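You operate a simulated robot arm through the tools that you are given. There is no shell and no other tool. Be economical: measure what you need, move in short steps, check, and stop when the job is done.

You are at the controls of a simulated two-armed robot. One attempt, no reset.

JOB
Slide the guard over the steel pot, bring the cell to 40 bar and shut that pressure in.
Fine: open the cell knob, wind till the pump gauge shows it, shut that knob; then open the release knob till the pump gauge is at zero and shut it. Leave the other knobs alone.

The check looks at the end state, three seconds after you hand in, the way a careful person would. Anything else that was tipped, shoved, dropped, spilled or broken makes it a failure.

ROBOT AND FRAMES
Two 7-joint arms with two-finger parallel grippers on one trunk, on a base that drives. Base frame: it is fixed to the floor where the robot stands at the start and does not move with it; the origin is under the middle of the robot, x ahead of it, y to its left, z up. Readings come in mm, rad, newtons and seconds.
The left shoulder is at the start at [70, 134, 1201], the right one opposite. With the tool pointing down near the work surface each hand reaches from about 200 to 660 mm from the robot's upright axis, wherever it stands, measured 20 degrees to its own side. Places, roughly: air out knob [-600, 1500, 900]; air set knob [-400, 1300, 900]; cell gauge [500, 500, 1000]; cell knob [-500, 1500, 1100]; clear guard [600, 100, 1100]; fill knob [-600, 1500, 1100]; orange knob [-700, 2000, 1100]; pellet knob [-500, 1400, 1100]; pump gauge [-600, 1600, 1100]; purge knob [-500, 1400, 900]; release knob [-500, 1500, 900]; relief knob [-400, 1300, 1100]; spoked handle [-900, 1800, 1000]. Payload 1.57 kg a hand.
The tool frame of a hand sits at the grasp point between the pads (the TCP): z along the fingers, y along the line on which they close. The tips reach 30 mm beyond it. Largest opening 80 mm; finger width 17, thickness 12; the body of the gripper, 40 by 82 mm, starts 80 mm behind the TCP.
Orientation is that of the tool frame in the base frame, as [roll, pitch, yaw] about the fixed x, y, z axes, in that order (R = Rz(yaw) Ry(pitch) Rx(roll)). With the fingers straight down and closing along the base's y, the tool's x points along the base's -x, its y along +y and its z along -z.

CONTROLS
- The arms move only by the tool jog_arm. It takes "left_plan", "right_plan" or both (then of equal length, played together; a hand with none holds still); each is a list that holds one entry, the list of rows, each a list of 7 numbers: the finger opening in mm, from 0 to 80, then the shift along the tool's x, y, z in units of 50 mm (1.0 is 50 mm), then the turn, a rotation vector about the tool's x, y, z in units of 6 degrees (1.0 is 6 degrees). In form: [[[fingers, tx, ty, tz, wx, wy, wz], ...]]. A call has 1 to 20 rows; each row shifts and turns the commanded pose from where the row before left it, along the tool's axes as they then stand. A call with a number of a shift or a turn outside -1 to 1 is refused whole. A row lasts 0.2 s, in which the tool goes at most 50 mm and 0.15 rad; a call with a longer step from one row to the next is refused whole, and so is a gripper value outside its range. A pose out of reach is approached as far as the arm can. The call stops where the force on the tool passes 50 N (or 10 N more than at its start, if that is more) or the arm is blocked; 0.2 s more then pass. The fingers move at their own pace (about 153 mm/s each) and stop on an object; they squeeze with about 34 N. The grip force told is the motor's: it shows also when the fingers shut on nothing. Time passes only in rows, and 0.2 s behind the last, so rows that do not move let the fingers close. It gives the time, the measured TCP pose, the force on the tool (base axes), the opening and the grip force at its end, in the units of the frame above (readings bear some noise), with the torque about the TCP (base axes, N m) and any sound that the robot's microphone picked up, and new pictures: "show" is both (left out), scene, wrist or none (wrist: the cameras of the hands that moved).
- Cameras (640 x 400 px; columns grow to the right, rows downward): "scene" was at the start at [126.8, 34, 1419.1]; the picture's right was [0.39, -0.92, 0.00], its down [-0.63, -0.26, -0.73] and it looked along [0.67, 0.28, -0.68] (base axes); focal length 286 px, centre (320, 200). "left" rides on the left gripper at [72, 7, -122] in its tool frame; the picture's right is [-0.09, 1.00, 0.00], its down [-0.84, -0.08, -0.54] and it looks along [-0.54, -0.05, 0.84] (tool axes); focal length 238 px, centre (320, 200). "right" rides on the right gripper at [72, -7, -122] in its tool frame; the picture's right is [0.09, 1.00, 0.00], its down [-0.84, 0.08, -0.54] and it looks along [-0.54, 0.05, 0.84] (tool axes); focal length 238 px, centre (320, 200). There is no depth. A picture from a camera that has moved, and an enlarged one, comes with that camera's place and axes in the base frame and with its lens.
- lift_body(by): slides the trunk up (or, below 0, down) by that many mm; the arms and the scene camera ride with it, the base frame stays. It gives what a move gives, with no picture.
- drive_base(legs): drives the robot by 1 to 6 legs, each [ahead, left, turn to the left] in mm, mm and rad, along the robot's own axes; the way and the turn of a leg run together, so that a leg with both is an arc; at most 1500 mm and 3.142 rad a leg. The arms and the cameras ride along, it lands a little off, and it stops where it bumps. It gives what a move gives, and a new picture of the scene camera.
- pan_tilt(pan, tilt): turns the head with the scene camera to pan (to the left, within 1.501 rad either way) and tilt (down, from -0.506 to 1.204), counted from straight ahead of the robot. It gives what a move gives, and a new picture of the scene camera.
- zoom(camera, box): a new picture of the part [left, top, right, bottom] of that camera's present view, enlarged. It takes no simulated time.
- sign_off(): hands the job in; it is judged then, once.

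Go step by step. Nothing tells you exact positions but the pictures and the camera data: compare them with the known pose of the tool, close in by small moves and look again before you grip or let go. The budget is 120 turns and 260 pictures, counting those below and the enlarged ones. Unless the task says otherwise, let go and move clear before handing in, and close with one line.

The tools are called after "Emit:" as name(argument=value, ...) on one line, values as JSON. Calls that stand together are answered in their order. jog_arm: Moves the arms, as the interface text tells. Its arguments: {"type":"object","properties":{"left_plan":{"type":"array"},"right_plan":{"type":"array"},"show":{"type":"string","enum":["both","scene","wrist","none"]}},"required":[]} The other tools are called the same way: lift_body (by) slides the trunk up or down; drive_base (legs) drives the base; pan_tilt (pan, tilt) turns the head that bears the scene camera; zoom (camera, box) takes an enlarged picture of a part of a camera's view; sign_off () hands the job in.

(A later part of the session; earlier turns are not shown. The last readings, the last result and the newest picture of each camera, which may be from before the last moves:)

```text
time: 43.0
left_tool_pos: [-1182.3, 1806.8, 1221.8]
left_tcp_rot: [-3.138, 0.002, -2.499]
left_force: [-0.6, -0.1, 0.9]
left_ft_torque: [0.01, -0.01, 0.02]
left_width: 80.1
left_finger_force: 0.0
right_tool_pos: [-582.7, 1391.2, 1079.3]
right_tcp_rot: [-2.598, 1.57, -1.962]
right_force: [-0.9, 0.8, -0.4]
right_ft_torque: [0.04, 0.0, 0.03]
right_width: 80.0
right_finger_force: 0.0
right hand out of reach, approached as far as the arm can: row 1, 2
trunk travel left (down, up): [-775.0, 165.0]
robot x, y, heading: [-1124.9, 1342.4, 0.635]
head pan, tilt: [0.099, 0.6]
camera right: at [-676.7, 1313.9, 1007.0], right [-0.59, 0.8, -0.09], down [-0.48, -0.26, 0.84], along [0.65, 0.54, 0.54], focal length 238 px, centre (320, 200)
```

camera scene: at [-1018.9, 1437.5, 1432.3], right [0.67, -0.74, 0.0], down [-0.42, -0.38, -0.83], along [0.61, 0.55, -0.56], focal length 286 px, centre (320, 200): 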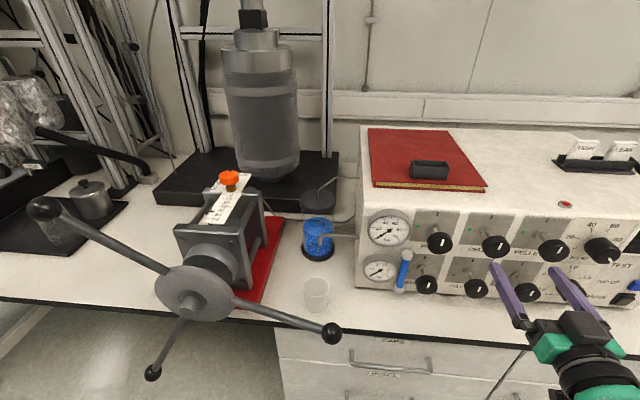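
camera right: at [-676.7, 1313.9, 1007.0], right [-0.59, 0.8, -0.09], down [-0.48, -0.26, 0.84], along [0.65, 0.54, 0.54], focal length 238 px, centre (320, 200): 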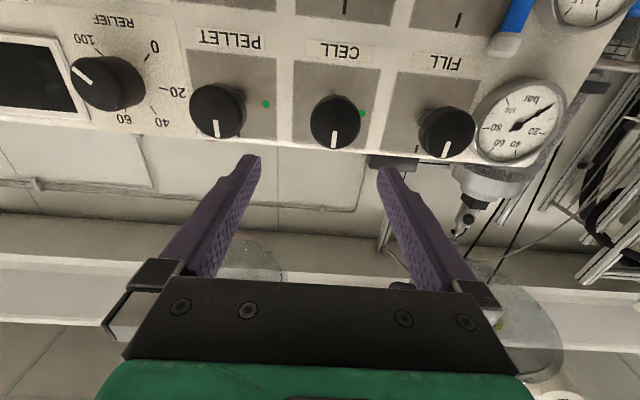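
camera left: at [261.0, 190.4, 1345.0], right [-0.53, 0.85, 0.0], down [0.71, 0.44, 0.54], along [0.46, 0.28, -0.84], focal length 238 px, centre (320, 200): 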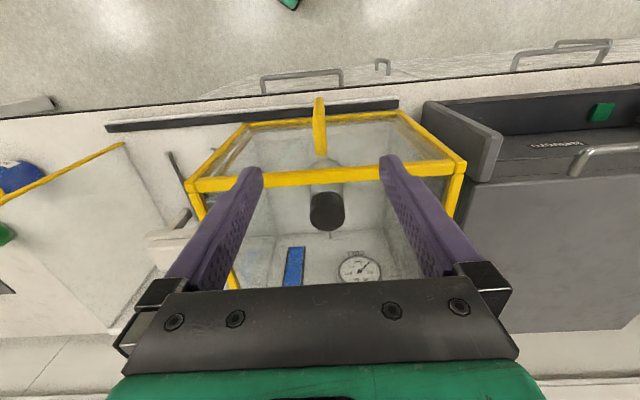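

I'll probe which direction is limited.

Emit:
jog_arm(right_plan=[[[80, -0.2, -0.2, -0.2, 0, 0, 0], [80, 0, 0, 0.2, 0, 0, 0], [80, 0, 0, -0.2, 0, 0, 0], [80, 0, 0.3, 0, 0, 0, 0], [80, 0, -0.3, 0, 0, 0, 0], [80, 0.3, 0, 0, 0, 0, 0], [80, -0.3, 0, 0, 0, 0, 0], [80, 0, 0, -0.4, 0, 0, 0], [80, 0, 0.8, 0, 0, 0, 0], [80, 0.4, 0, 0, 0, 0, 0]]], show="none")

```text
time: 45.2
left_tool_pos: [-1181.6, 1805.4, 1221.8]
left_tcp_rot: [-3.139, 0.002, -2.5]
left_force: [-0.2, 0.2, -0.1]
left_ft_torque: [0.04, -0.01, -0.03]
left_width: 79.9
left_finger_force: 0.1
right_tool_pos: [-611.7, 1387.8, 1068.8]
right_tcp_rot: [3.112, 1.567, -2.529]
right_force: [-0.2, 0.3, 0.5]
right_ft_torque: [-0.02, -0.01, 0.01]
right_width: 80.2
right_finger_force: 0.0
right hand out of reach, approached as far as the arm can: row 9, 10
trunk travel left (down, up): [-775.0, 165.0]
robot x, y, heading: [-1127.0, 1342.3, 0.637]
head pan, tilt: [0.099, 0.6]
```

The arm is folded too tight and needs more distance. I'll back the robot off by 130 mm.

Emit:
drive_base(legs=[[-130, 0, 0]])

```text
time: 46.5
left_tool_pos: [-1284.5, 1731.3, 1221.6]
left_tcp_rot: [-3.137, 0.0, -2.498]
left_force: [-0.3, 0.6, 0.2]
left_ft_torque: [0.01, 0.01, -0.01]
left_width: 80.0
left_finger_force: 0.0
right_tool_pos: [-714.5, 1312.9, 1068.2]
right_tcp_rot: [-3.124, 1.567, -2.48]
right_force: [0.0, 0.2, -0.1]
right_ft_torque: [0.01, -0.02, -0.02]
right_width: 80.1
right_finger_force: 0.0
trunk travel left (down, up): [-775.0, 165.0]
robot x, y, heading: [-1226.5, 1272.5, 0.644]
head pan, tilt: [0.099, 0.6]
camera scene: at [-1120.2, 1362.6, 1432.0], right [0.67, -0.74, 0.0], down [-0.42, -0.38, -0.82], along [0.61, 0.55, -0.57], focal length 286 px, centre (320, 200)
```

scene: 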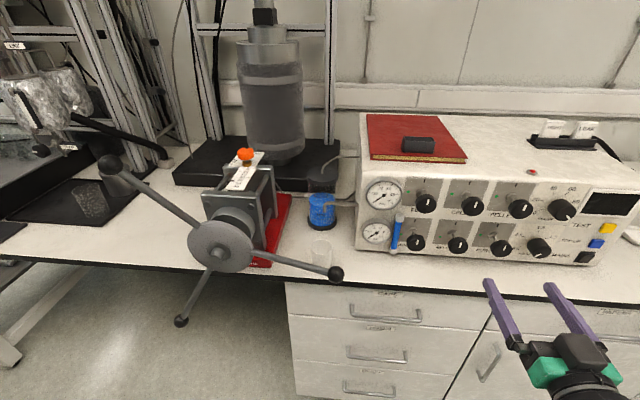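

The right hand is in line with CELL (s≈1481, z≈1068). I'll advance to just short of it.

Emit:
jog_arm(right_plan=[[[80, 0, 0, 0.82, 0, 0, 0], [80, 0, 0, 0.82, 0, 0, 0], [80, 0, 0, 0.82, 0, 0, 0], [80, 0, 0, 0.82, 0, 0, 0], [80, 0, 0, 0, 0, 0, 0]]])

```text
time: 47.7
left_tool_pos: [-1287.0, 1730.5, 1221.5]
left_tcp_rot: [-3.14, 0.003, -2.501]
left_force: [-0.3, 0.5, 0.2]
left_ft_torque: [-0.02, -0.01, 0.0]
left_width: 80.2
left_finger_force: 0.1
right_tool_pos: [-604.3, 1318.0, 1118.5]
right_tcp_rot: [-3.078, 1.568, -2.433]
right_force: [-0.3, 0.1, -0.5]
right_ft_torque: [0.01, -0.04, -0.01]
right_width: 80.2
right_finger_force: 0.1
right hand out of reach, approached as far as the arm can: row 1, 2, 3, 4
trunk travel left (down, up): [-775.0, 165.0]
robot x, y, heading: [-1231.4, 1269.9, 0.639]
head pan, tilt: [0.099, 0.6]
camera scene: at [-1122.4, 1361.4, 1432.3], right [0.67, -0.74, 0.0], down [-0.42, -0.38, -0.83], along [0.61, 0.55, -0.56], focal length 286 px, centre (320, 200)
camera right: at [-699.3, 1240.0, 1047.5], right [-0.6, 0.8, -0.09], down [-0.48, -0.26, 0.84], along [0.64, 0.55, 0.54], focal length 238 px, centre (320, 200)
```

scene: 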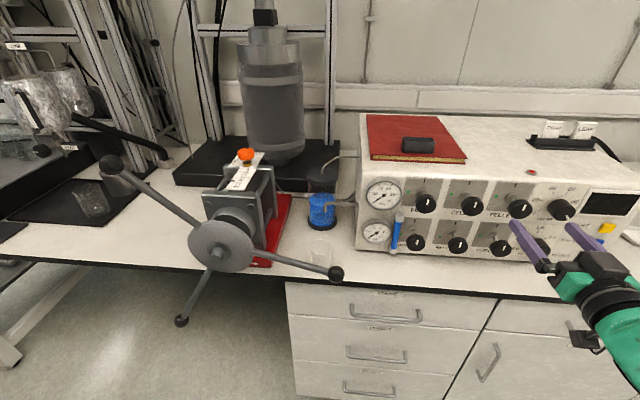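
right: 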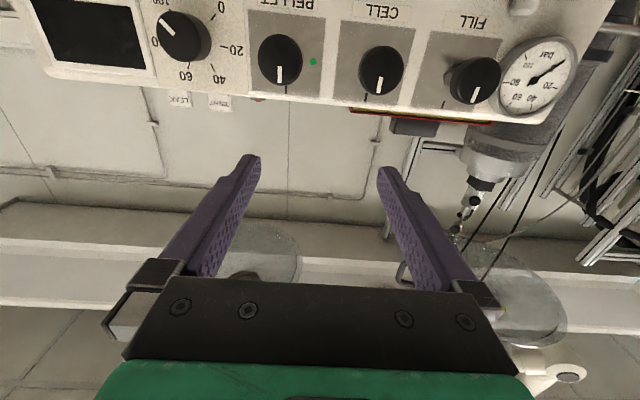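

It looks like a wrist-pitch limit, because the hand sits well below the shoulder. I'll retract a bit and lower the trunk 250 mm so the hand works near shoulder height.

Emit:
jog_arm(right_plan=[[[80, 0, 0, -0.9, 0, 0, 0], [80, 0, 0, -0.9, 0, 0, 0]]], show="none")

Emit:
lift_body(by=-250)

Emit:
jog_arm(right_plan=[[[80, -0.8, 0, 0, 0, 0, 0], [80, -0.8, 0, 0, 0, 0, 0], [80, -0.8, 0, 0, 0, 0, 0], [80, -0.8, 0, 0, 0, 0, 0], [80, 0, 0, 0.7, 0, 0, 0], [80, 0, 0, 0.7, 0, 0, 0], [80, 0, 0, 0, 0, 0, 0]]])

```text
time: 48.3
left_tool_pos: [-1289.1, 1729.4, 1221.8]
left_tcp_rot: [-3.138, 0.003, -2.497]
left_force: [-0.9, 0.7, -0.1]
left_ft_torque: [0.04, -0.02, 0.04]
left_width: 80.2
left_finger_force: 0.2
right_tool_pos: [-681.3, 1263.0, 1122.4]
right_tcp_rot: [-1.833, 1.569, -1.193]
right_force: [0.0, -0.7, 0.2]
right_ft_torque: [-0.04, 0.02, -0.03]
right_width: 80.1
right_finger_force: 0.1
trunk travel left (down, up): [-775.0, 165.0]
robot x, y, heading: [-1229.2, 1268.0, 0.639]
head pan, tilt: [0.099, 0.6]
```

```text
time: 50.9
left_tool_pos: [-1287.2, 1730.5, 971.3]
left_tcp_rot: [-3.136, 0.003, -2.499]
left_force: [0.2, 0.4, 1.2]
left_ft_torque: [-0.04, -0.04, 0.05]
left_width: 80.2
left_finger_force: 0.0
right_tool_pos: [-678.9, 1264.0, 871.3]
right_tcp_rot: [-3.095, 1.568, -2.453]
right_force: [0.3, -0.9, -1.1]
right_ft_torque: [-0.02, 0.01, -0.01]
right_width: 80.1
right_finger_force: 0.2
trunk travel left (down, up): [-525.0, 415.0]
robot x, y, heading: [-1227.0, 1269.3, 0.639]
head pan, tilt: [0.099, 0.6]
```

```text
time: 52.5
left_tool_pos: [-1286.4, 1729.8, 971.2]
left_tcp_rot: [-3.137, 0.001, -2.5]
left_force: [-0.1, 0.0, 0.4]
left_ft_torque: [-0.01, -0.05, 0.03]
left_width: 80.1
left_finger_force: 0.1
right_tool_pos: [-623.3, 1305.8, 1028.5]
right_tcp_rot: [-2.992, 1.569, -2.351]
right_force: [0.3, -0.5, -0.6]
right_ft_torque: [-0.01, 0.05, 0.02]
right_width: 79.9
right_finger_force: 0.1
trunk travel left (down, up): [-525.0, 415.0]
robot x, y, heading: [-1228.7, 1271.7, 0.639]
head pan, tilt: [0.099, 0.6]
camera scene: at [-1122.7, 1361.1, 1182.3], right [0.67, -0.74, 0.0], down [-0.42, -0.38, -0.83], along [0.61, 0.55, -0.56], focal length 286 px, centre (320, 200)
camera right: at [-716.7, 1228.3, 958.0], right [-0.6, 0.8, -0.09], down [-0.48, -0.26, 0.84], along [0.64, 0.54, 0.54], focal length 238 px, centre (320, 200)
```

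scene: 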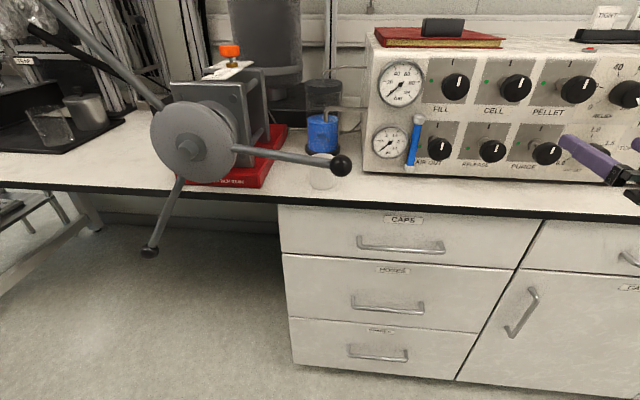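
right: 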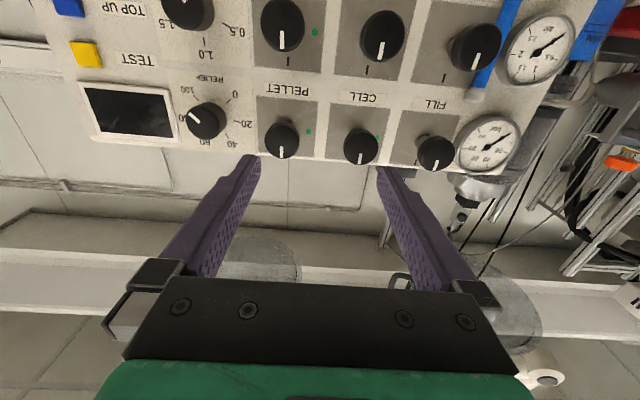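

No limit now. I'll move to the CELL knob's approach point.

Emit:
jog_arm(right_plan=[[[80, -0.18, 0.295, 0.48, 0, 0, 0], [80, -0.18, 0.295, 0.48, 0, 0, 0], [80, -0.18, 0.295, 0.48, 0, 0, 0], [80, -0.18, 0.295, 0.48, 0, 0, 0], [80, 0, 0, 0, 0, 0, 0]]])

```text
time: 53.6
left_tool_pos: [-1287.5, 1729.2, 972.2]
left_tcp_rot: [-3.14, 0.003, -2.5]
left_force: [-0.8, -0.6, -1.4]
left_ft_torque: [0.03, 0.02, -0.02]
left_width: 80.1
left_finger_force: 0.1
right_tool_pos: [-575.8, 1413.2, 1066.8]
right_tcp_rot: [-3.006, 1.566, -2.364]
right_force: [-0.7, -0.8, 0.1]
right_ft_torque: [-0.03, 0.03, 0.03]
right_width: 79.9
right_finger_force: 0.1
trunk travel left (down, up): [-525.0, 415.0]
robot x, y, heading: [-1228.4, 1271.2, 0.639]
head pan, tilt: [0.099, 0.6]
camera scene: at [-1122.1, 1360.7, 1182.3], right [0.67, -0.74, 0.0], down [-0.42, -0.38, -0.83], along [0.61, 0.55, -0.56], focal length 286 px, centre (320, 200)
camera right: at [-670.5, 1335.1, 995.5], right [-0.6, 0.8, -0.09], down [-0.48, -0.26, 0.84], along [0.64, 0.54, 0.54], focal length 238 px, centre (320, 200)
```

scene: 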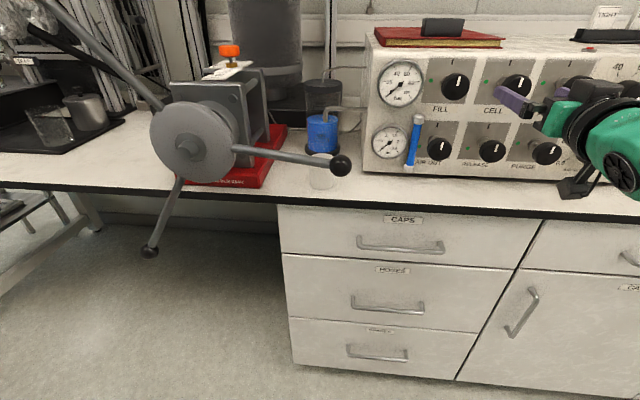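
right: 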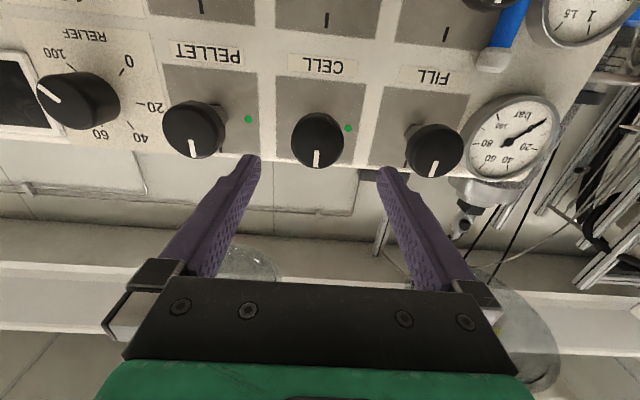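

The knob is centred between the fingers. I'll advance 60 mm so the fingers straddle it.

Emit:
jog_arm(right_plan=[[[80, 0.06, 0.02, 0.4, 0, 0, 0], [80, 0, 0, 0.4, 0, 0, 0], [80, 0, 0, 0.4, 0, 0, 0], [80, 0, 0, 0, 0, 0, 0]]])

```text
time: 54.6
left_tool_pos: [-1286.1, 1730.2, 972.1]
left_tcp_rot: [-3.139, 0.0, -2.498]
left_force: [-0.1, -0.2, -0.3]
left_ft_torque: [-0.01, 0.0, -0.02]
left_width: 80.0
left_finger_force: 0.0
right_tool_pos: [-530.3, 1446.4, 1062.4]
right_tcp_rot: [-3.117, 1.569, -2.474]
right_force: [0.0, 0.0, 0.3]
right_ft_torque: [0.02, 0.0, 0.01]
right_width: 80.1
right_finger_force: 0.0
trunk travel left (down, up): [-525.0, 415.0]
robot x, y, heading: [-1227.5, 1274.3, 0.637]
head pan, tilt: [0.099, 0.6]
camera scene: at [-1122.1, 1361.2, 1182.3], right [0.67, -0.74, 0.0], down [-0.42, -0.38, -0.83], along [0.61, 0.55, -0.56], focal length 286 px, centre (320, 200)
camera right: at [-625.5, 1368.6, 991.1], right [-0.6, 0.8, -0.09], down [-0.48, -0.26, 0.84], along [0.64, 0.54, 0.54], focal length 238 px, centre (320, 200)
```

scene: 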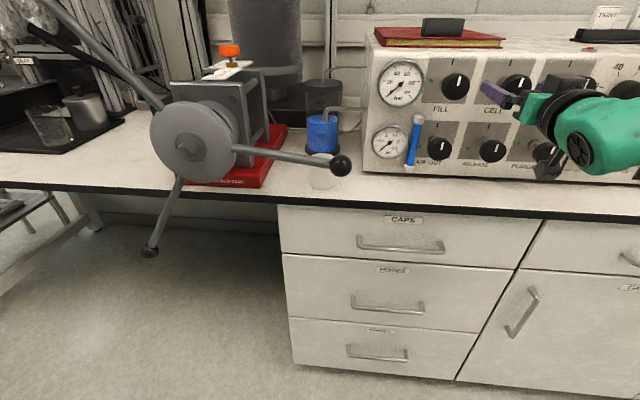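
right: 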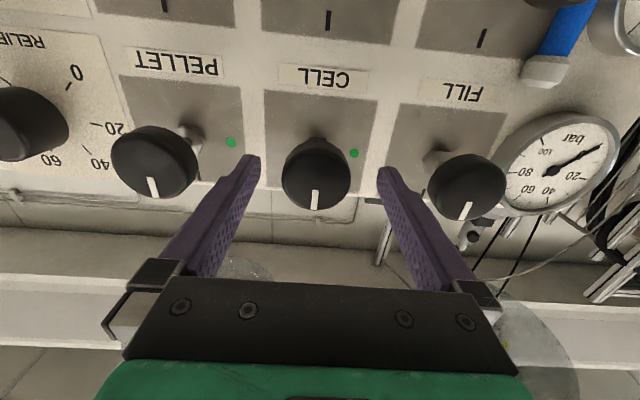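

The fingers straddle the CELL knob. I'll close on it.

Emit:
jog_arm(right_plan=[[[80, 0, -0.05, 0.06, 0, 0, 0], [20, 0, 0, 0, 0, 0, 0], [20, 0, 0, 0, 0, 0, 0], [20, 0, 0, 0, 0, 0, 0]]], show="wrist")

```text
time: 55.6
left_tool_pos: [-1285.2, 1731.6, 972.1]
left_tcp_rot: [-3.14, 0.001, -2.499]
left_force: [-0.7, 0.4, -0.3]
left_ft_torque: [0.02, 0.02, -0.02]
left_width: 80.1
left_finger_force: 0.0
right_tool_pos: [-526.2, 1446.7, 1061.2]
right_tcp_rot: [3.135, 1.568, -2.507]
right_force: [1.0, -0.9, 0.5]
right_ft_torque: [-0.34, 0.4, -0.46]
right_width: 43.6
right_finger_force: 44.5
trunk travel left (down, up): [-525.0, 415.0]
robot x, y, heading: [-1229.4, 1270.0, 0.632]
head pan, tilt: [0.099, 0.6]
camera right: at [-621.2, 1369.0, 990.1], right [-0.6, 0.8, -0.09], down [-0.48, -0.26, 0.84], along [0.65, 0.54, 0.54], focal length 238 px, centre (320, 200)
```

right: 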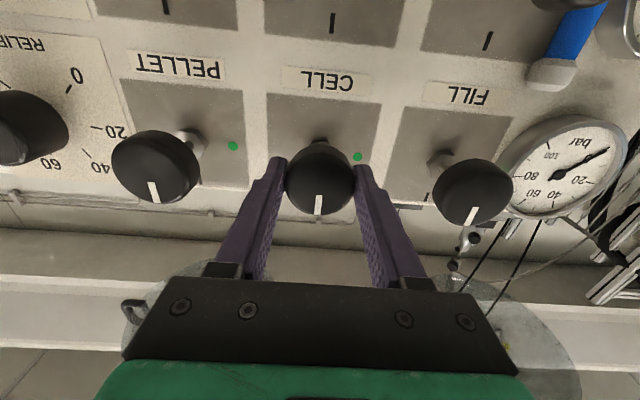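

It's gripped at 43.6 mm. I'll turn it 90° counter-clockwise toward the green dot.

Emit:
jog_arm(right_plan=[[[20, 0, 0, 0, 0, 0, -1], [20, 0, 0, 0, 0, 0, -1], [20, 0, 0, 0, 0, 0, -1], [20, 0, 0, 0, 0, 0, -1], [20, 0, 0, 0, 0, 0, -1], [20, 0, 0, 0, 0, 0, -1], [20, 0, 0, 0, 0, 0, -1], [20, 0, 0, 0, 0, 0, -1], [20, 0, 0, 0, 0, 0, -1], [20, 0, 0, 0, 0, 0, -1], [20, 0, 0, 0, 0, 0, -1], [20, 0, 0, 0, 0, 0, -1], [20, 0, 0, 0, 0, 0, -1], [20, 0, 0, 0, 0, 0, -1], [20, 0, 0, 0, 0, 0, -1]]])

```text
time: 58.9
left_tool_pos: [-1284.3, 1730.2, 972.2]
left_tcp_rot: [3.141, 0.0, -2.498]
left_force: [0.2, 0.6, 1.3]
left_ft_torque: [-0.02, 0.02, 0.0]
left_width: 80.0
left_finger_force: 0.1
right_tool_pos: [-526.8, 1445.5, 1063.0]
right_tcp_rot: [-1.566, 0.001, -0.93]
right_force: [12.6, -4.4, 6.4]
right_ft_torque: [-0.35, 0.45, 0.76]
right_width: 43.8
right_finger_force: 44.9
trunk travel left (down, up): [-525.0, 415.0]
robot x, y, heading: [-1229.5, 1272.5, 0.634]
head pan, tilt: [0.099, 0.6]
camera scene: at [-1119.2, 1360.0, 1182.2], right [0.67, -0.74, 0.0], down [-0.42, -0.38, -0.82], along [0.61, 0.55, -0.57], focal length 286 px, centre (320, 200)
camera right: at [-581.7, 1315.8, 1067.9], right [0.06, -0.07, -1.0], down [-0.93, 0.35, -0.08], along [0.35, 0.94, -0.04], focal length 238 px, centre (320, 200)
```

scene: 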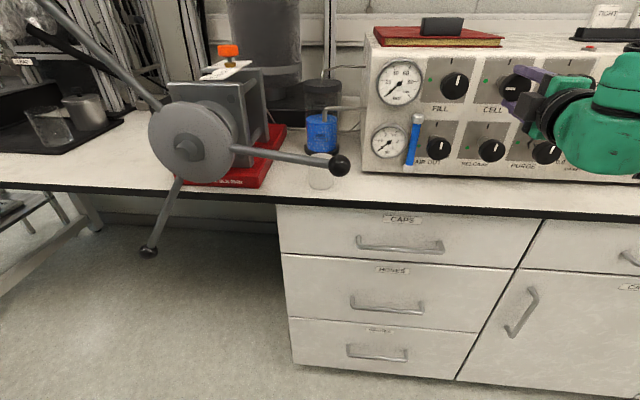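
right: 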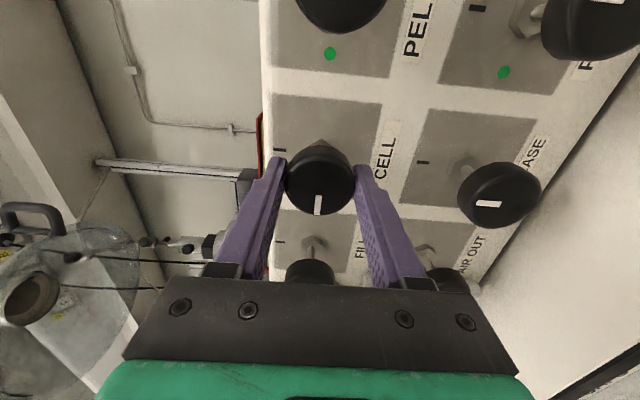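

CELL's pointer now faces the green dot, so it's open. I'll loosen the right fingers but leave them around the knob, and bring the left hand up in front of the upper spoke, pointing forward.

Emit:
jog_arm(left_plan=[[[80, -0.6, -0.09, -0.7, 0, 0, 0], [80, -0.6, -0.09, -0.7, 0, 0, 0], [80, -0.6, -0.09, -0.7, 0, 0, 0], [80, -0.6, -0.09, -0.7, 0, 0, 0], [80, -0.6, -0.09, -0.7, 0, 0, 0], [80, 0, 0, 0, 0, -1, 0], [80, 0, 0, 0, 0, -1, 0], [80, 0, 0, 0, 0, -1, 0], [80, 0, 0, 0, 0, -1, 0], [80, 0, 0, 0, 0, -1, 0], [80, 0, 0, 0, 0, -1, 0], [80, 0, 0, 0, 0, -1, 0], [80, 0, 0, 0, 0, -1, 0], [80, 0, 0, 0, 0, -1, 0], [80, 0, 0, 0, 0, -1, 0], [80, 0, 0, 0, 0, -1, 0], [80, 0, 0, 0, 0, -1, 0], [80, 0, 0, 0, 0, -1, 0], [80, 0, 0, 0, 0, -1, 0], [80, 0, 0, 0, 0, -1, 0]]], right_plan=[[[72, 0, 0, 0, 0, 0, 0], [72, 0, 0, 0, 0, 0, 0], [72, 0, 0, 0, 0, 0, 0], [72, 0, 0, 0, 0, 0, 0], [72, 0, 0, 0, 0, 0, 0], [72, 0, 0, 0, 0, 0, 0], [72, 0, 0, 0, 0, 0, 0], [72, 0, 0, 0, 0, 0, 0], [72, 0, 0, 0, 0, 0, 0], [72, 0, 0, 0, 0, 0, 0], [72, 0, 0, 0, 0, 0, 0], [72, 0, 0, 0, 0, 0, 0], [72, 0, 0, 0, 0, 0, 0], [72, 0, 0, 0, 0, 0, 0], [72, 0, 0, 0, 0, 0, 0], [72, 0, 0, 0, 0, 0, 0], [72, 0, 0, 0, 0, 0, 0], [72, 0, 0, 0, 0, 0, 0], [72, 0, 0, 0, 0, 0, 0], [72, 0, 0, 0, 0, 0, 0]]])

Emit:
pan_tilt(pan=0.25, tilt=0.35)

```text
time: 63.0
left_tool_pos: [-1165.5, 1817.2, 1109.4]
left_tcp_rot: [-1.431, 1.567, -0.788]
left_force: [-0.4, 0.3, -0.1]
left_ft_torque: [-0.01, 0.0, -0.07]
left_width: 80.1
left_finger_force: 0.0
left hand out of reach, approached as far as the arm can: row 4, 5, 19, 20
right_tool_pos: [-529.8, 1449.6, 1061.4]
right_tcp_rot: [-1.567, 0.001, -0.929]
right_force: [-0.3, -0.2, 0.7]
right_ft_torque: [0.02, 0.01, -0.01]
right_width: 71.9
right_finger_force: 0.0
trunk travel left (down, up): [-525.0, 415.0]
robot x, y, heading: [-1225.8, 1270.6, 0.633]
head pan, tilt: [0.099, 0.6]
camera scene: at [-1122.4, 1363.4, 1182.1], right [0.67, -0.74, 0.0], down [-0.42, -0.38, -0.82], along [0.61, 0.55, -0.57], focal length 286 px, centre (320, 200)
camera right: at [-584.7, 1319.4, 1068.2], right [0.06, -0.07, -1.0], down [-0.93, 0.35, -0.08], along [0.35, 0.94, -0.05], focal length 238 px, centre (320, 200)
camera left: at [-1267.7, 1748.9, 1038.0], right [-0.6, 0.8, 0.09], down [-0.39, -0.38, 0.84], along [0.7, 0.46, 0.54], focal length 238 px, centre (320, 200)
```

scene: 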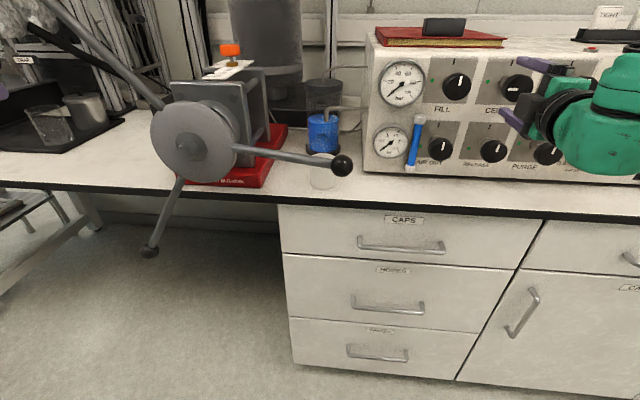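
right: 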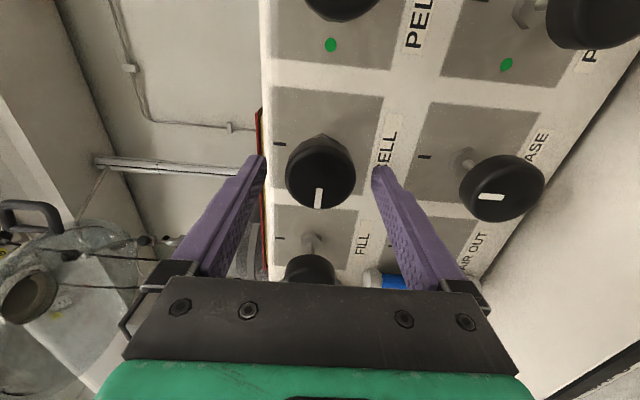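
left: 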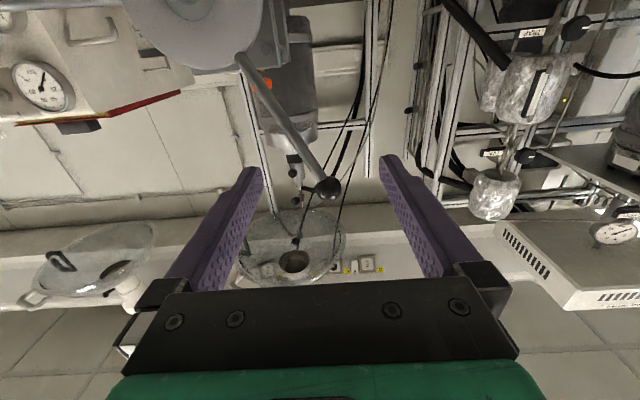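

```text
time: 63.8
left_tool_pos: [-1164.4, 1815.8, 1110.5]
left_tcp_rot: [1.547, 1.571, 2.189]
left_force: [0.6, 0.5, -0.9]
left_ft_torque: [0.01, -0.01, -0.01]
left_width: 79.9
left_finger_force: 0.0
right_tool_pos: [-529.6, 1447.9, 1061.2]
right_tcp_rot: [-1.568, 0.003, -0.932]
right_force: [0.1, -0.4, -0.1]
right_ft_torque: [0.0, 0.0, 0.03]
right_width: 72.1
right_finger_force: 0.0
trunk travel left (down, up): [-525.0, 415.0]
robot x, y, heading: [-1229.6, 1268.9, 0.633]
head pan, tilt: [0.25, 0.351]
camera scene: at [-1128.4, 1374.1, 1204.9], right [0.77, -0.63, 0.0], down [-0.22, -0.27, -0.94], along [0.59, 0.73, -0.34], focal length 286 px, centre (320, 200)
```

scene: 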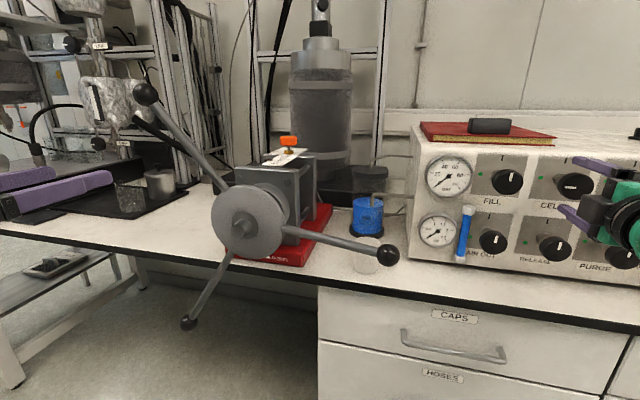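

I refined the wheel centre to s≈2030, z≈981, ball plane n≈308, radius 259, with spokes at about 119°, 0° and 240°. Now I'll bring the left hand in front of the upper spoke at r=200, rolled to straddle it.

Emit:
jog_arm(left_plan=[[[44, -0.225, -0.125, 0.5, 0, 0, 0], [44, -0.225, -0.125, 0.5, 0, 0, 0], [44, -0.225, -0.125, 0.5, 0, 0, 0], [44, -0.225, -0.125, 0.5, 0, 0, 0], [44, 0, 0, 0, 0, 0, -0.98], [44, 0, 0, 0, 0, 0, -0.98], [44, 0, 0, 0, 0, 0, -0.98], [44, 0, 0, 0, 0, 0, -0.98], [44, 0, 0, 0, 0, 0, -0.98], [44, 0, 0, 0, 0, 0, 0]]])

```text
time: 66.0
left_tool_pos: [-1070.9, 1855.3, 1155.9]
left_tcp_rot: [-1.57, 1.053, -0.926]
left_force: [0.1, -0.5, 0.1]
left_ft_torque: [-0.01, 0.0, 0.02]
left_width: 44.2
left_finger_force: 0.0
right_tool_pos: [-528.6, 1447.6, 1061.8]
right_tcp_rot: [-1.566, 0.001, -0.93]
right_force: [-0.9, 0.5, 0.1]
right_ft_torque: [-0.03, 0.01, 0.03]
right_width: 72.0
right_finger_force: 0.1
trunk travel left (down, up): [-525.0, 415.0]
robot x, y, heading: [-1226.5, 1271.3, 0.639]
head pan, tilt: [0.25, 0.351]
camera scene: at [-1128.5, 1374.3, 1205.0], right [0.77, -0.63, 0.0], down [-0.22, -0.27, -0.94], along [0.59, 0.73, -0.34], focal length 286 px, centre (320, 200)
camera left: at [-1150.1, 1758.1, 1091.1], right [-0.55, 0.73, -0.41], down [-0.64, -0.05, 0.77], along [0.54, 0.68, 0.49], focal length 238 px, centre (320, 200)
```

scene: 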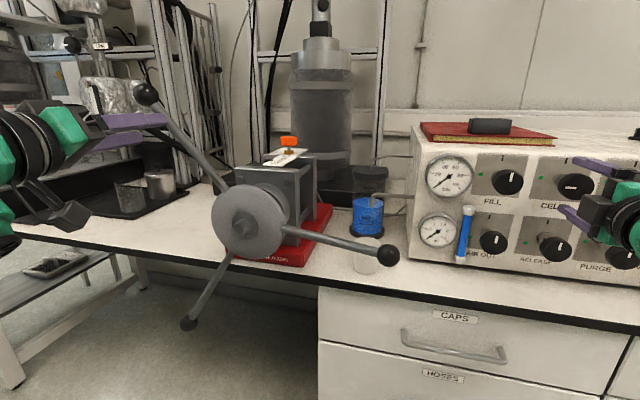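
left: 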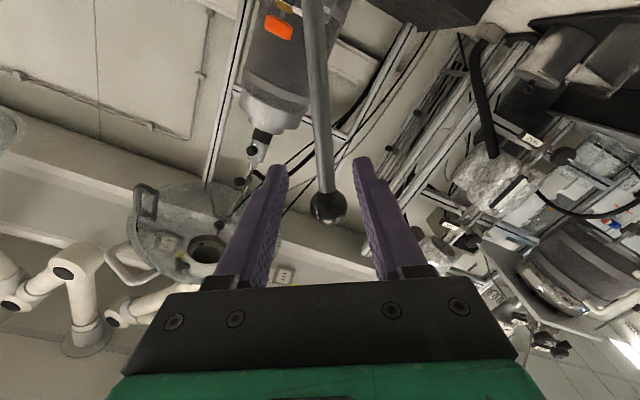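

The spoke sits centred between the fingers. I'll insert and make a trial clockwise push of about 36°.

Emit:
jog_arm(left_plan=[[[44, 0, 0, 0.47, 0, 0, 0], [44, 0, 0, 0.47, 0, 0, 0], [44, 0, 0, 0.46, 0, 0, 0], [30, 0, 0, 0, 0, 0, 0], [30, 0.022, -0.418, 0, 0, 0, 1], [30, 0.022, -0.418, 0, 0, 0, 1], [30, 0.022, -0.418, 0, 0, 0, 1], [30, 0.022, -0.418, 0, 0, 0, 1], [30, 0.022, -0.418, 0, 0, 0, 1], [30, 0.022, -0.418, 0, 0, 0, 1]]])

Emit:
zoom(camera="scene", box=[410, 140, 640, 280])

```text
time: 68.2
left_tool_pos: [-944.2, 1801.2, 1181.9]
left_tcp_rot: [1.551, 1.458, 2.193]
left_force: [-2.2, 7.2, 1.6]
left_ft_torque: [-0.03, -0.03, 0.01]
left_width: 36.9
left_finger_force: 4.0
right_tool_pos: [-530.5, 1449.1, 1061.8]
right_tcp_rot: [-1.567, 0.001, -0.93]
right_force: [0.1, -0.8, -0.3]
right_ft_torque: [0.0, -0.02, 0.03]
right_width: 71.8
right_finger_force: 0.1
trunk travel left (down, up): [-525.0, 415.0]
robot x, y, heading: [-1223.9, 1271.6, 0.636]
head pan, tilt: [0.25, 0.351]
camera scene: at [-1129.4, 1376.0, 1204.9], right [0.77, -0.63, 0.0], down [-0.22, -0.27, -0.94], along [0.59, 0.73, -0.34], focal length 286 px, centre (320, 200)
camera left: at [-1049.5, 1740.4, 1109.9], right [-0.59, 0.78, 0.2], down [-0.33, -0.46, 0.82], along [0.74, 0.41, 0.53], focal length 238 px, centre (320, 200)
```

scene: 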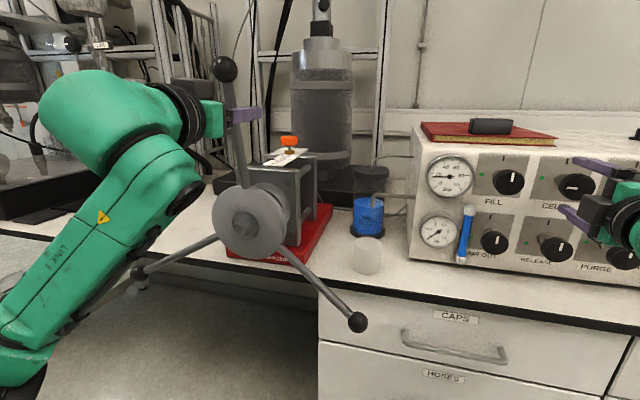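
left: 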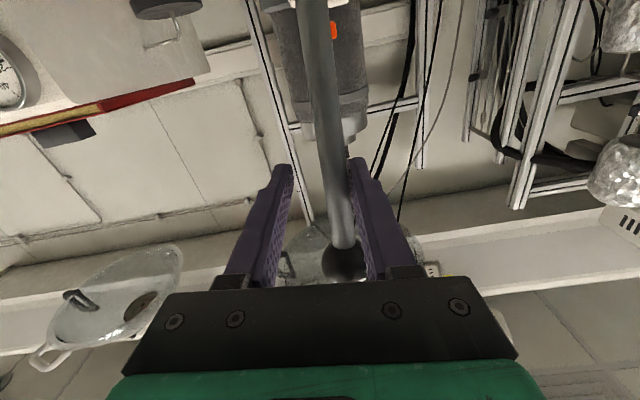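

```text
2.78 times, centred on (525, 210) of scene
camera zoom: at [-1129.4, 1376.0, 1204.9], right [0.77, -0.63, 0.0], down [-0.22, -0.27, -0.94], along [0.59, 0.73, -0.34], focal length 796 px, centre (-250, 172)
```

zoom: 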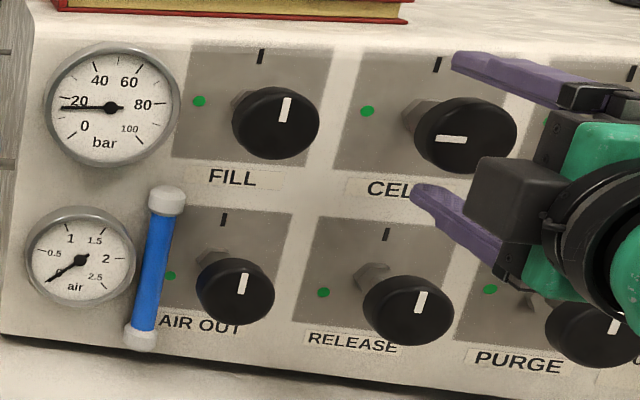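

The pump gauge rose to roughly 17–18 bar, so clockwise is right and it's sensitive. I'll push another ~24° and check.

Emit:
jog_arm(left_plan=[[[34, 0.022, -0.418, 0, 0, 0, 1], [34, 0.022, -0.418, 0, 0, 0, 1], [34, 0.022, -0.418, 0, 0, 0, 1], [34, 0.022, -0.418, 0, 0, 0, 1]]], show="none")

Emit:
zoom(camera="scene", box=[410, 140, 490, 210])

```text
time: 69.2
left_tool_pos: [-896.3, 1739.0, 1154.4]
left_tcp_rot: [1.568, 1.04, 2.208]
left_force: [-3.1, 6.2, 4.5]
left_ft_torque: [-0.08, 0.02, 0.05]
left_width: 41.1
left_finger_force: 3.8
right_tool_pos: [-529.7, 1448.7, 1062.5]
right_tcp_rot: [-1.567, -0.001, -0.928]
right_force: [-0.9, 0.7, 0.1]
right_ft_torque: [0.01, 0.01, 0.02]
right_width: 71.9
right_finger_force: 0.0
trunk travel left (down, up): [-525.0, 415.0]
robot x, y, heading: [-1228.8, 1273.0, 0.64]
head pan, tilt: [0.25, 0.351]
```

```text
5.71 times, centred on (450, 175) of scene
camera zoom: at [-1129.8, 1375.5, 1205.0], right [0.77, -0.63, 0.0], down [-0.22, -0.27, -0.94], along [0.59, 0.73, -0.34], focal length 1634 px, centre (-423, 343)
```

zoom: 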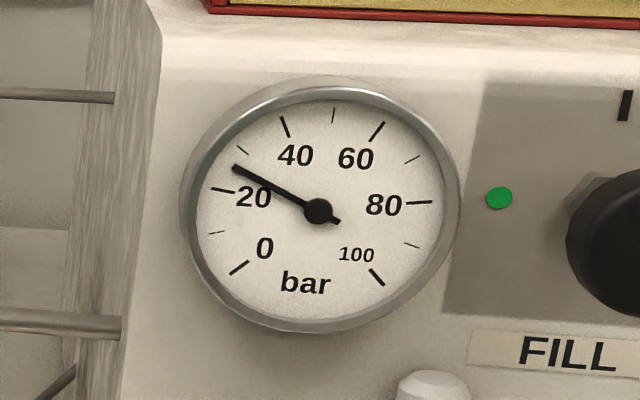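

It's about 26 bar. Another 18°, then a pause to see whether the gauge settles.

Emit:
jog_arm(left_plan=[[[34, 0.022, -0.418, 0, 0, 0, 1], [34, 0.022, -0.418, 0, 0, 0, 1], [34, 0.022, -0.418, 0, 0, 0, 1], [34, 0, 0, 0, 0, 0, 0], [34, 0, 0, 0, 0, 0, 0], [34, 0, 0, 0, 0, 0, 0]]], show="scene")

Emit:
zoom(camera="scene", box=[410, 140, 490, 210])

```text
time: 70.6
left_tool_pos: [-868.0, 1698.7, 1115.7]
left_tcp_rot: [1.567, 0.726, 2.211]
left_force: [-1.7, 3.6, 5.1]
left_ft_torque: [-0.03, -0.09, -0.07]
left_width: 40.0
left_finger_force: 3.2
right_tool_pos: [-529.8, 1448.6, 1063.3]
right_tcp_rot: [-1.565, 0.0, -0.93]
right_force: [-0.3, -0.3, -0.2]
right_ft_torque: [0.03, -0.04, -0.03]
right_width: 72.0
right_finger_force: 0.0
trunk travel left (down, up): [-525.0, 415.0]
robot x, y, heading: [-1227.7, 1274.2, 0.637]
head pan, tilt: [0.25, 0.351]
camera scene: at [-1129.6, 1375.0, 1205.0], right [0.77, -0.63, 0.0], down [-0.22, -0.27, -0.94], along [0.59, 0.73, -0.34], focal length 286 px, centre (320, 200)
```

scene: 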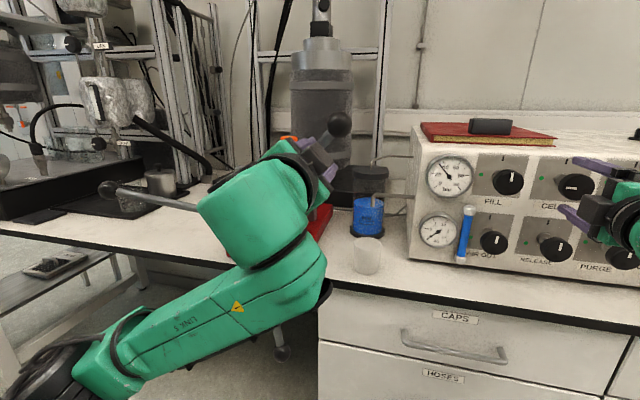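

```text
5.71 times, centred on (450, 175) of scene
camera zoom: at [-1129.6, 1375.0, 1205.0], right [0.77, -0.63, 0.0], down [-0.22, -0.27, -0.94], along [0.59, 0.73, -0.34], focal length 1634 px, centre (-423, 343)
```

zoom: 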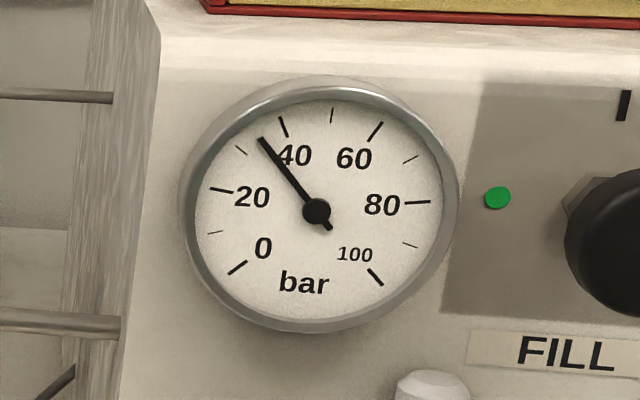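

It's about 35 bar. Another 9°, then settle.

Emit:
jog_arm(left_plan=[[[34, 0.012, -0.31, 0, 0, 0, 0.75], [34, 0.012, -0.31, 0, 0, 0, 0.75], [34, 0, 0, 0, 0, 0, 0], [34, 0, 0, 0, 0, 0, 0], [34, 0, 0, 0, 0, 0, 0], [34, 0, 0, 0, 0, 0, 0]]], show="none")

Emit:
zoom(camera="scene", box=[410, 140, 490, 210])

```text
time: 72.0
left_tool_pos: [-856.6, 1682.4, 1092.3]
left_tcp_rot: [1.568, 0.569, 2.21]
left_force: [-4.3, 2.7, 5.0]
left_ft_torque: [0.0, -0.09, 0.04]
left_width: 40.1
left_finger_force: 3.4
right_tool_pos: [-530.5, 1446.9, 1063.8]
right_tcp_rot: [-1.566, 0.001, -0.93]
right_force: [0.0, -0.8, 0.3]
right_ft_torque: [0.02, -0.01, 0.0]
right_width: 72.0
right_finger_force: 0.1
trunk travel left (down, up): [-525.0, 415.0]
robot x, y, heading: [-1229.9, 1269.3, 0.64]
head pan, tilt: [0.25, 0.351]
```

```text
5.71 times, centred on (450, 175) of scene
camera zoom: at [-1130.4, 1374.2, 1205.1], right [0.77, -0.63, 0.0], down [-0.22, -0.27, -0.94], along [0.59, 0.73, -0.34], focal length 1634 px, centre (-423, 343)
```

zoom: 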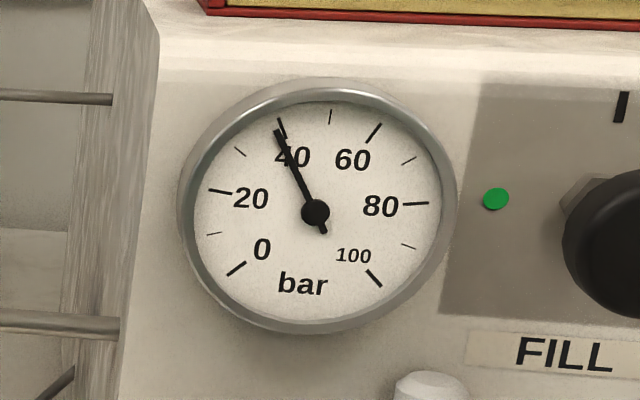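

It's about 38.7 bar. A nudge of 2.7° and a longer settle.

Emit:
jog_arm(left_plan=[[[34, 0.003, -0.19, 0, 0, 0, 0.45], [34, 0, 0, 0, 0, 0, 0], [34, 0, 0, 0, 0, 0, 0], [34, 0, 0, 0, 0, 0, 0], [34, 0, 0, 0, 0, 0, 0], [34, 0, 0, 0, 0, 0, 0], [34, 0, 0, 0, 0, 0, 0], [34, 0, 0, 0, 0, 0, 0]]], show="none")

Emit:
zoom(camera="scene", box=[420, 145, 480, 205])

```text
time: 73.8
left_tool_pos: [-852.7, 1680.2, 1084.5]
left_tcp_rot: [1.568, 0.522, 2.21]
left_force: [-3.4, 0.5, 4.8]
left_ft_torque: [0.0, -0.07, 0.0]
left_width: 39.0
left_finger_force: 2.3
right_tool_pos: [-528.8, 1446.7, 1062.8]
right_tcp_rot: [-1.566, 0.001, -0.932]
right_force: [-0.2, 0.0, 0.5]
right_ft_torque: [0.02, 0.0, 0.01]
right_width: 71.8
right_finger_force: 0.1
trunk travel left (down, up): [-525.0, 415.0]
robot x, y, heading: [-1224.8, 1270.6, 0.639]
head pan, tilt: [0.25, 0.351]
```

```text
6.67 times, centred on (450, 175) of scene
camera zoom: at [-1130.0, 1374.1, 1205.1], right [0.77, -0.63, 0.0], down [-0.22, -0.27, -0.94], along [0.59, 0.73, -0.34], focal length 1906 px, centre (-547, 367)
```

zoom: 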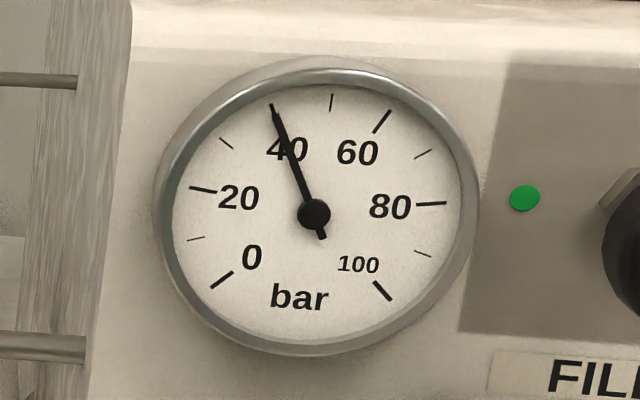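

The needle is on 40. Now I'll grip CELL again with the right hand and turn it 90° clockwise to shut, holding the wheel with the left.

Emit:
jog_arm(right_plan=[[[20, 0, 0, 0, 0, 0, 0], [20, 0, 0, 0, 0, 0, 0], [20, 0, 0, 0, 0, 0, 0], [20, 0, 0, 0, 0, 0, 1], [20, 0, 0, 0, 0, 0, 1], [20, 0, 0, 0, 0, 0, 1], [20, 0, 0, 0, 0, 0, 1], [20, 0, 0, 0, 0, 0, 1], [20, 0, 0, 0, 0, 0, 1], [20, 0, 0, 0, 0, 0, 1], [20, 0, 0, 0, 0, 0, 1], [20, 0, 0, 0, 0, 0, 1], [20, 0, 0, 0, 0, 0, 1], [20, 0, 0, 0, 0, 0, 1], [20, 0, 0, 0, 0, 0, 1], [20, 0, 0, 0, 0, 0, 1], [20, 0, 0, 0, 0, 0, 1], [20, 0, 0, 0, 0, 0, 1], [20, 0, 0, 0, 0, 0, 0]]])

Emit:
zoom(camera="scene", box=[410, 140, 640, 280])

```text
time: 77.8
left_tool_pos: [-851.6, 1679.7, 1084.8]
left_tcp_rot: [1.567, 0.522, 2.211]
left_force: [-0.2, 0.6, 1.1]
left_ft_torque: [0.01, -0.02, 0.0]
left_width: 34.7
left_finger_force: 0.5
right_tool_pos: [-528.7, 1444.8, 1063.8]
right_tcp_rot: [2.231, 1.567, 2.871]
right_force: [-1.8, -3.9, 0.9]
right_ft_torque: [-0.72, 0.22, -0.44]
right_width: 43.4
right_finger_force: 44.7
trunk travel left (down, up): [-525.0, 415.0]
robot x, y, heading: [-1226.6, 1275.4, 0.639]
head pan, tilt: [0.25, 0.351]
camera scene: at [-1129.4, 1373.3, 1205.2], right [0.77, -0.63, 0.0], down [-0.22, -0.27, -0.94], along [0.59, 0.73, -0.34], focal length 286 px, centre (320, 200)
camera right: at [-622.9, 1368.0, 992.8], right [-0.59, 0.8, -0.09], down [-0.48, -0.26, 0.84], along [0.65, 0.54, 0.54], focal length 238 px, centre (320, 200)
```

scene: 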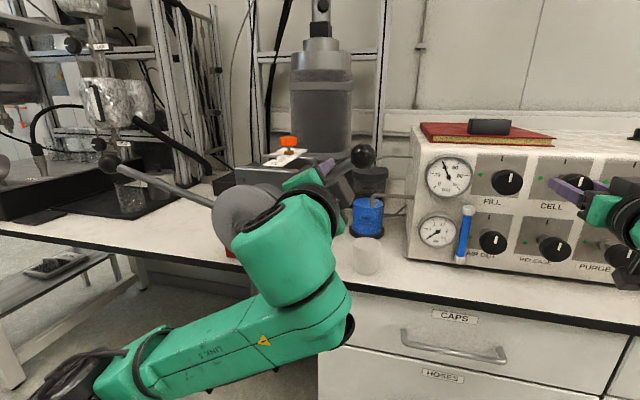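
right: 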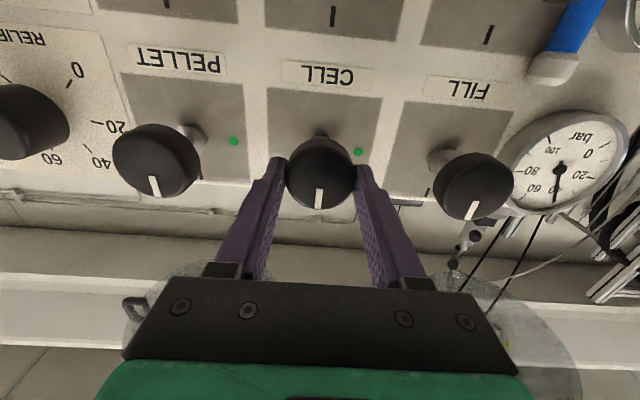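

```text
2.78 times, centred on (525, 210) of scene
camera zoom: at [-1129.4, 1373.3, 1205.2], right [0.77, -0.63, 0.0], down [-0.22, -0.27, -0.94], along [0.59, 0.73, -0.34], focal length 796 px, centre (-250, 172)
```

zoom: 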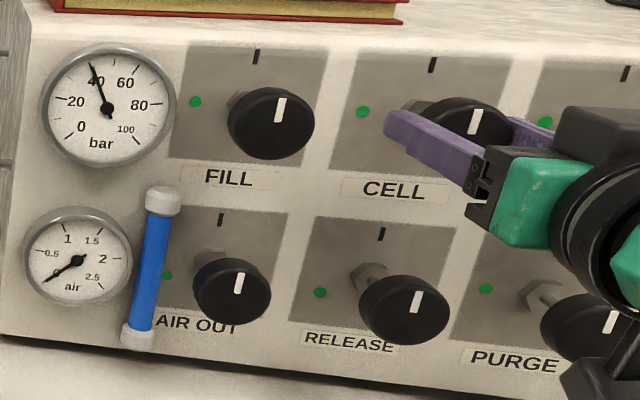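

CELL is shut with its pointer up, and the gauge stays at 40. I'll release it, retract and lower the right hand to RELEASE.

Emit:
jog_arm(right_plan=[[[80, 0, 0, 0, 0, 0, 0], [80, 0, 0, 0, 0, 0, 0], [80, 0, 0, -0.7, 0, 0, 0], [80, 0, 0, -0.7, 0, 0, 0], [80, 0.75, 0, 0, 0, 0, 0], [80, 0.75, 0, 0, 0, 0, 0], [80, 0.75, 0, 0, 0, 0, 0], [80, 0, 0, 0, 0, 0, 0]]])

```text
time: 79.6
left_tool_pos: [-851.2, 1679.7, 1082.8]
left_tcp_rot: [1.57, 0.522, 2.213]
left_force: [0.0, 0.7, 0.5]
left_ft_torque: [0.02, 0.02, -0.02]
left_width: 34.7
left_finger_force: 0.3
right_tool_pos: [-583.7, 1402.9, 950.8]
right_tcp_rot: [-3.026, 1.568, -2.382]
right_force: [1.3, -1.3, 0.2]
right_ft_torque: [-0.01, 0.0, 0.0]
right_width: 79.9
right_finger_force: 0.1
trunk travel left (down, up): [-525.0, 415.0]
robot x, y, heading: [-1226.1, 1266.4, 0.635]
head pan, tilt: [0.25, 0.351]
camera scene: at [-1128.6, 1374.3, 1205.0], right [0.77, -0.63, 0.0], down [-0.22, -0.27, -0.94], along [0.59, 0.73, -0.34], focal length 286 px, centre (320, 200)
camera right: at [-677.8, 1325.5, 879.3], right [-0.6, 0.8, -0.09], down [-0.48, -0.26, 0.84], along [0.64, 0.54, 0.54], focal length 238 px, centre (320, 200)
```

scene: 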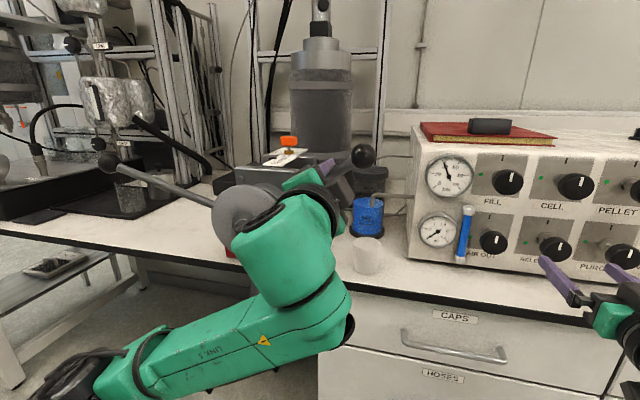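
right: 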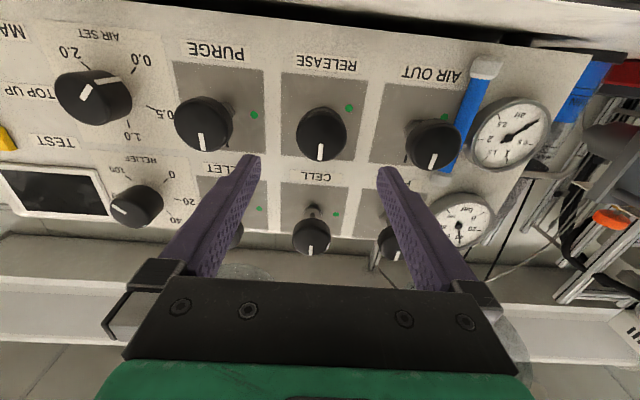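

RELEASE is lined up, slightly low by about 5 mm. I'll advance to straddle it; the hand camera stays in front of the bench edge.

Emit:
jog_arm(right_plan=[[[80, 0.1, 0, 0.46, 0, 0, 0], [80, 0, 0, 0.46, 0, 0, 0], [80, 0, 0, 0.44, 0, 0, 0], [80, 0, 0, 0, 0, 0, 0]]])

```text
time: 80.6
left_tool_pos: [-851.4, 1680.0, 1083.6]
left_tcp_rot: [1.567, 0.521, 2.21]
left_force: [-1.4, 1.2, 1.2]
left_ft_torque: [0.01, 0.0, 0.02]
left_width: 34.3
left_finger_force: 0.2
right_tool_pos: [-529.9, 1444.4, 944.3]
right_tcp_rot: [-2.958, 1.567, -2.315]
right_force: [1.5, 0.1, 0.6]
right_ft_torque: [-0.01, 0.0, -0.01]
right_width: 79.8
right_finger_force: 0.0
trunk travel left (down, up): [-525.0, 415.0]
robot x, y, heading: [-1229.5, 1271.4, 0.639]
head pan, tilt: [0.25, 0.351]
camera scene: at [-1128.6, 1374.2, 1205.0], right [0.77, -0.63, 0.0], down [-0.22, -0.27, -0.94], along [0.59, 0.73, -0.34], focal length 286 px, centre (320, 200)
camera right: at [-624.2, 1367.0, 872.4], right [-0.6, 0.8, -0.09], down [-0.48, -0.26, 0.84], along [0.64, 0.54, 0.54], focal length 238 px, centre (320, 200)
```

scene: 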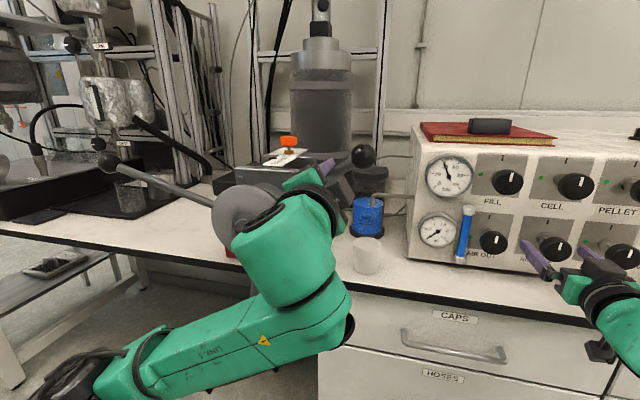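
right: 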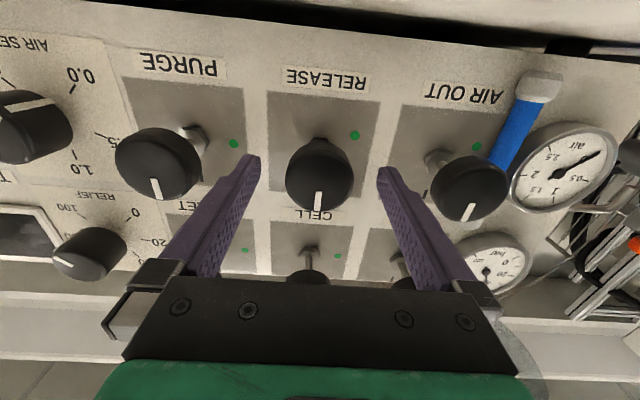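

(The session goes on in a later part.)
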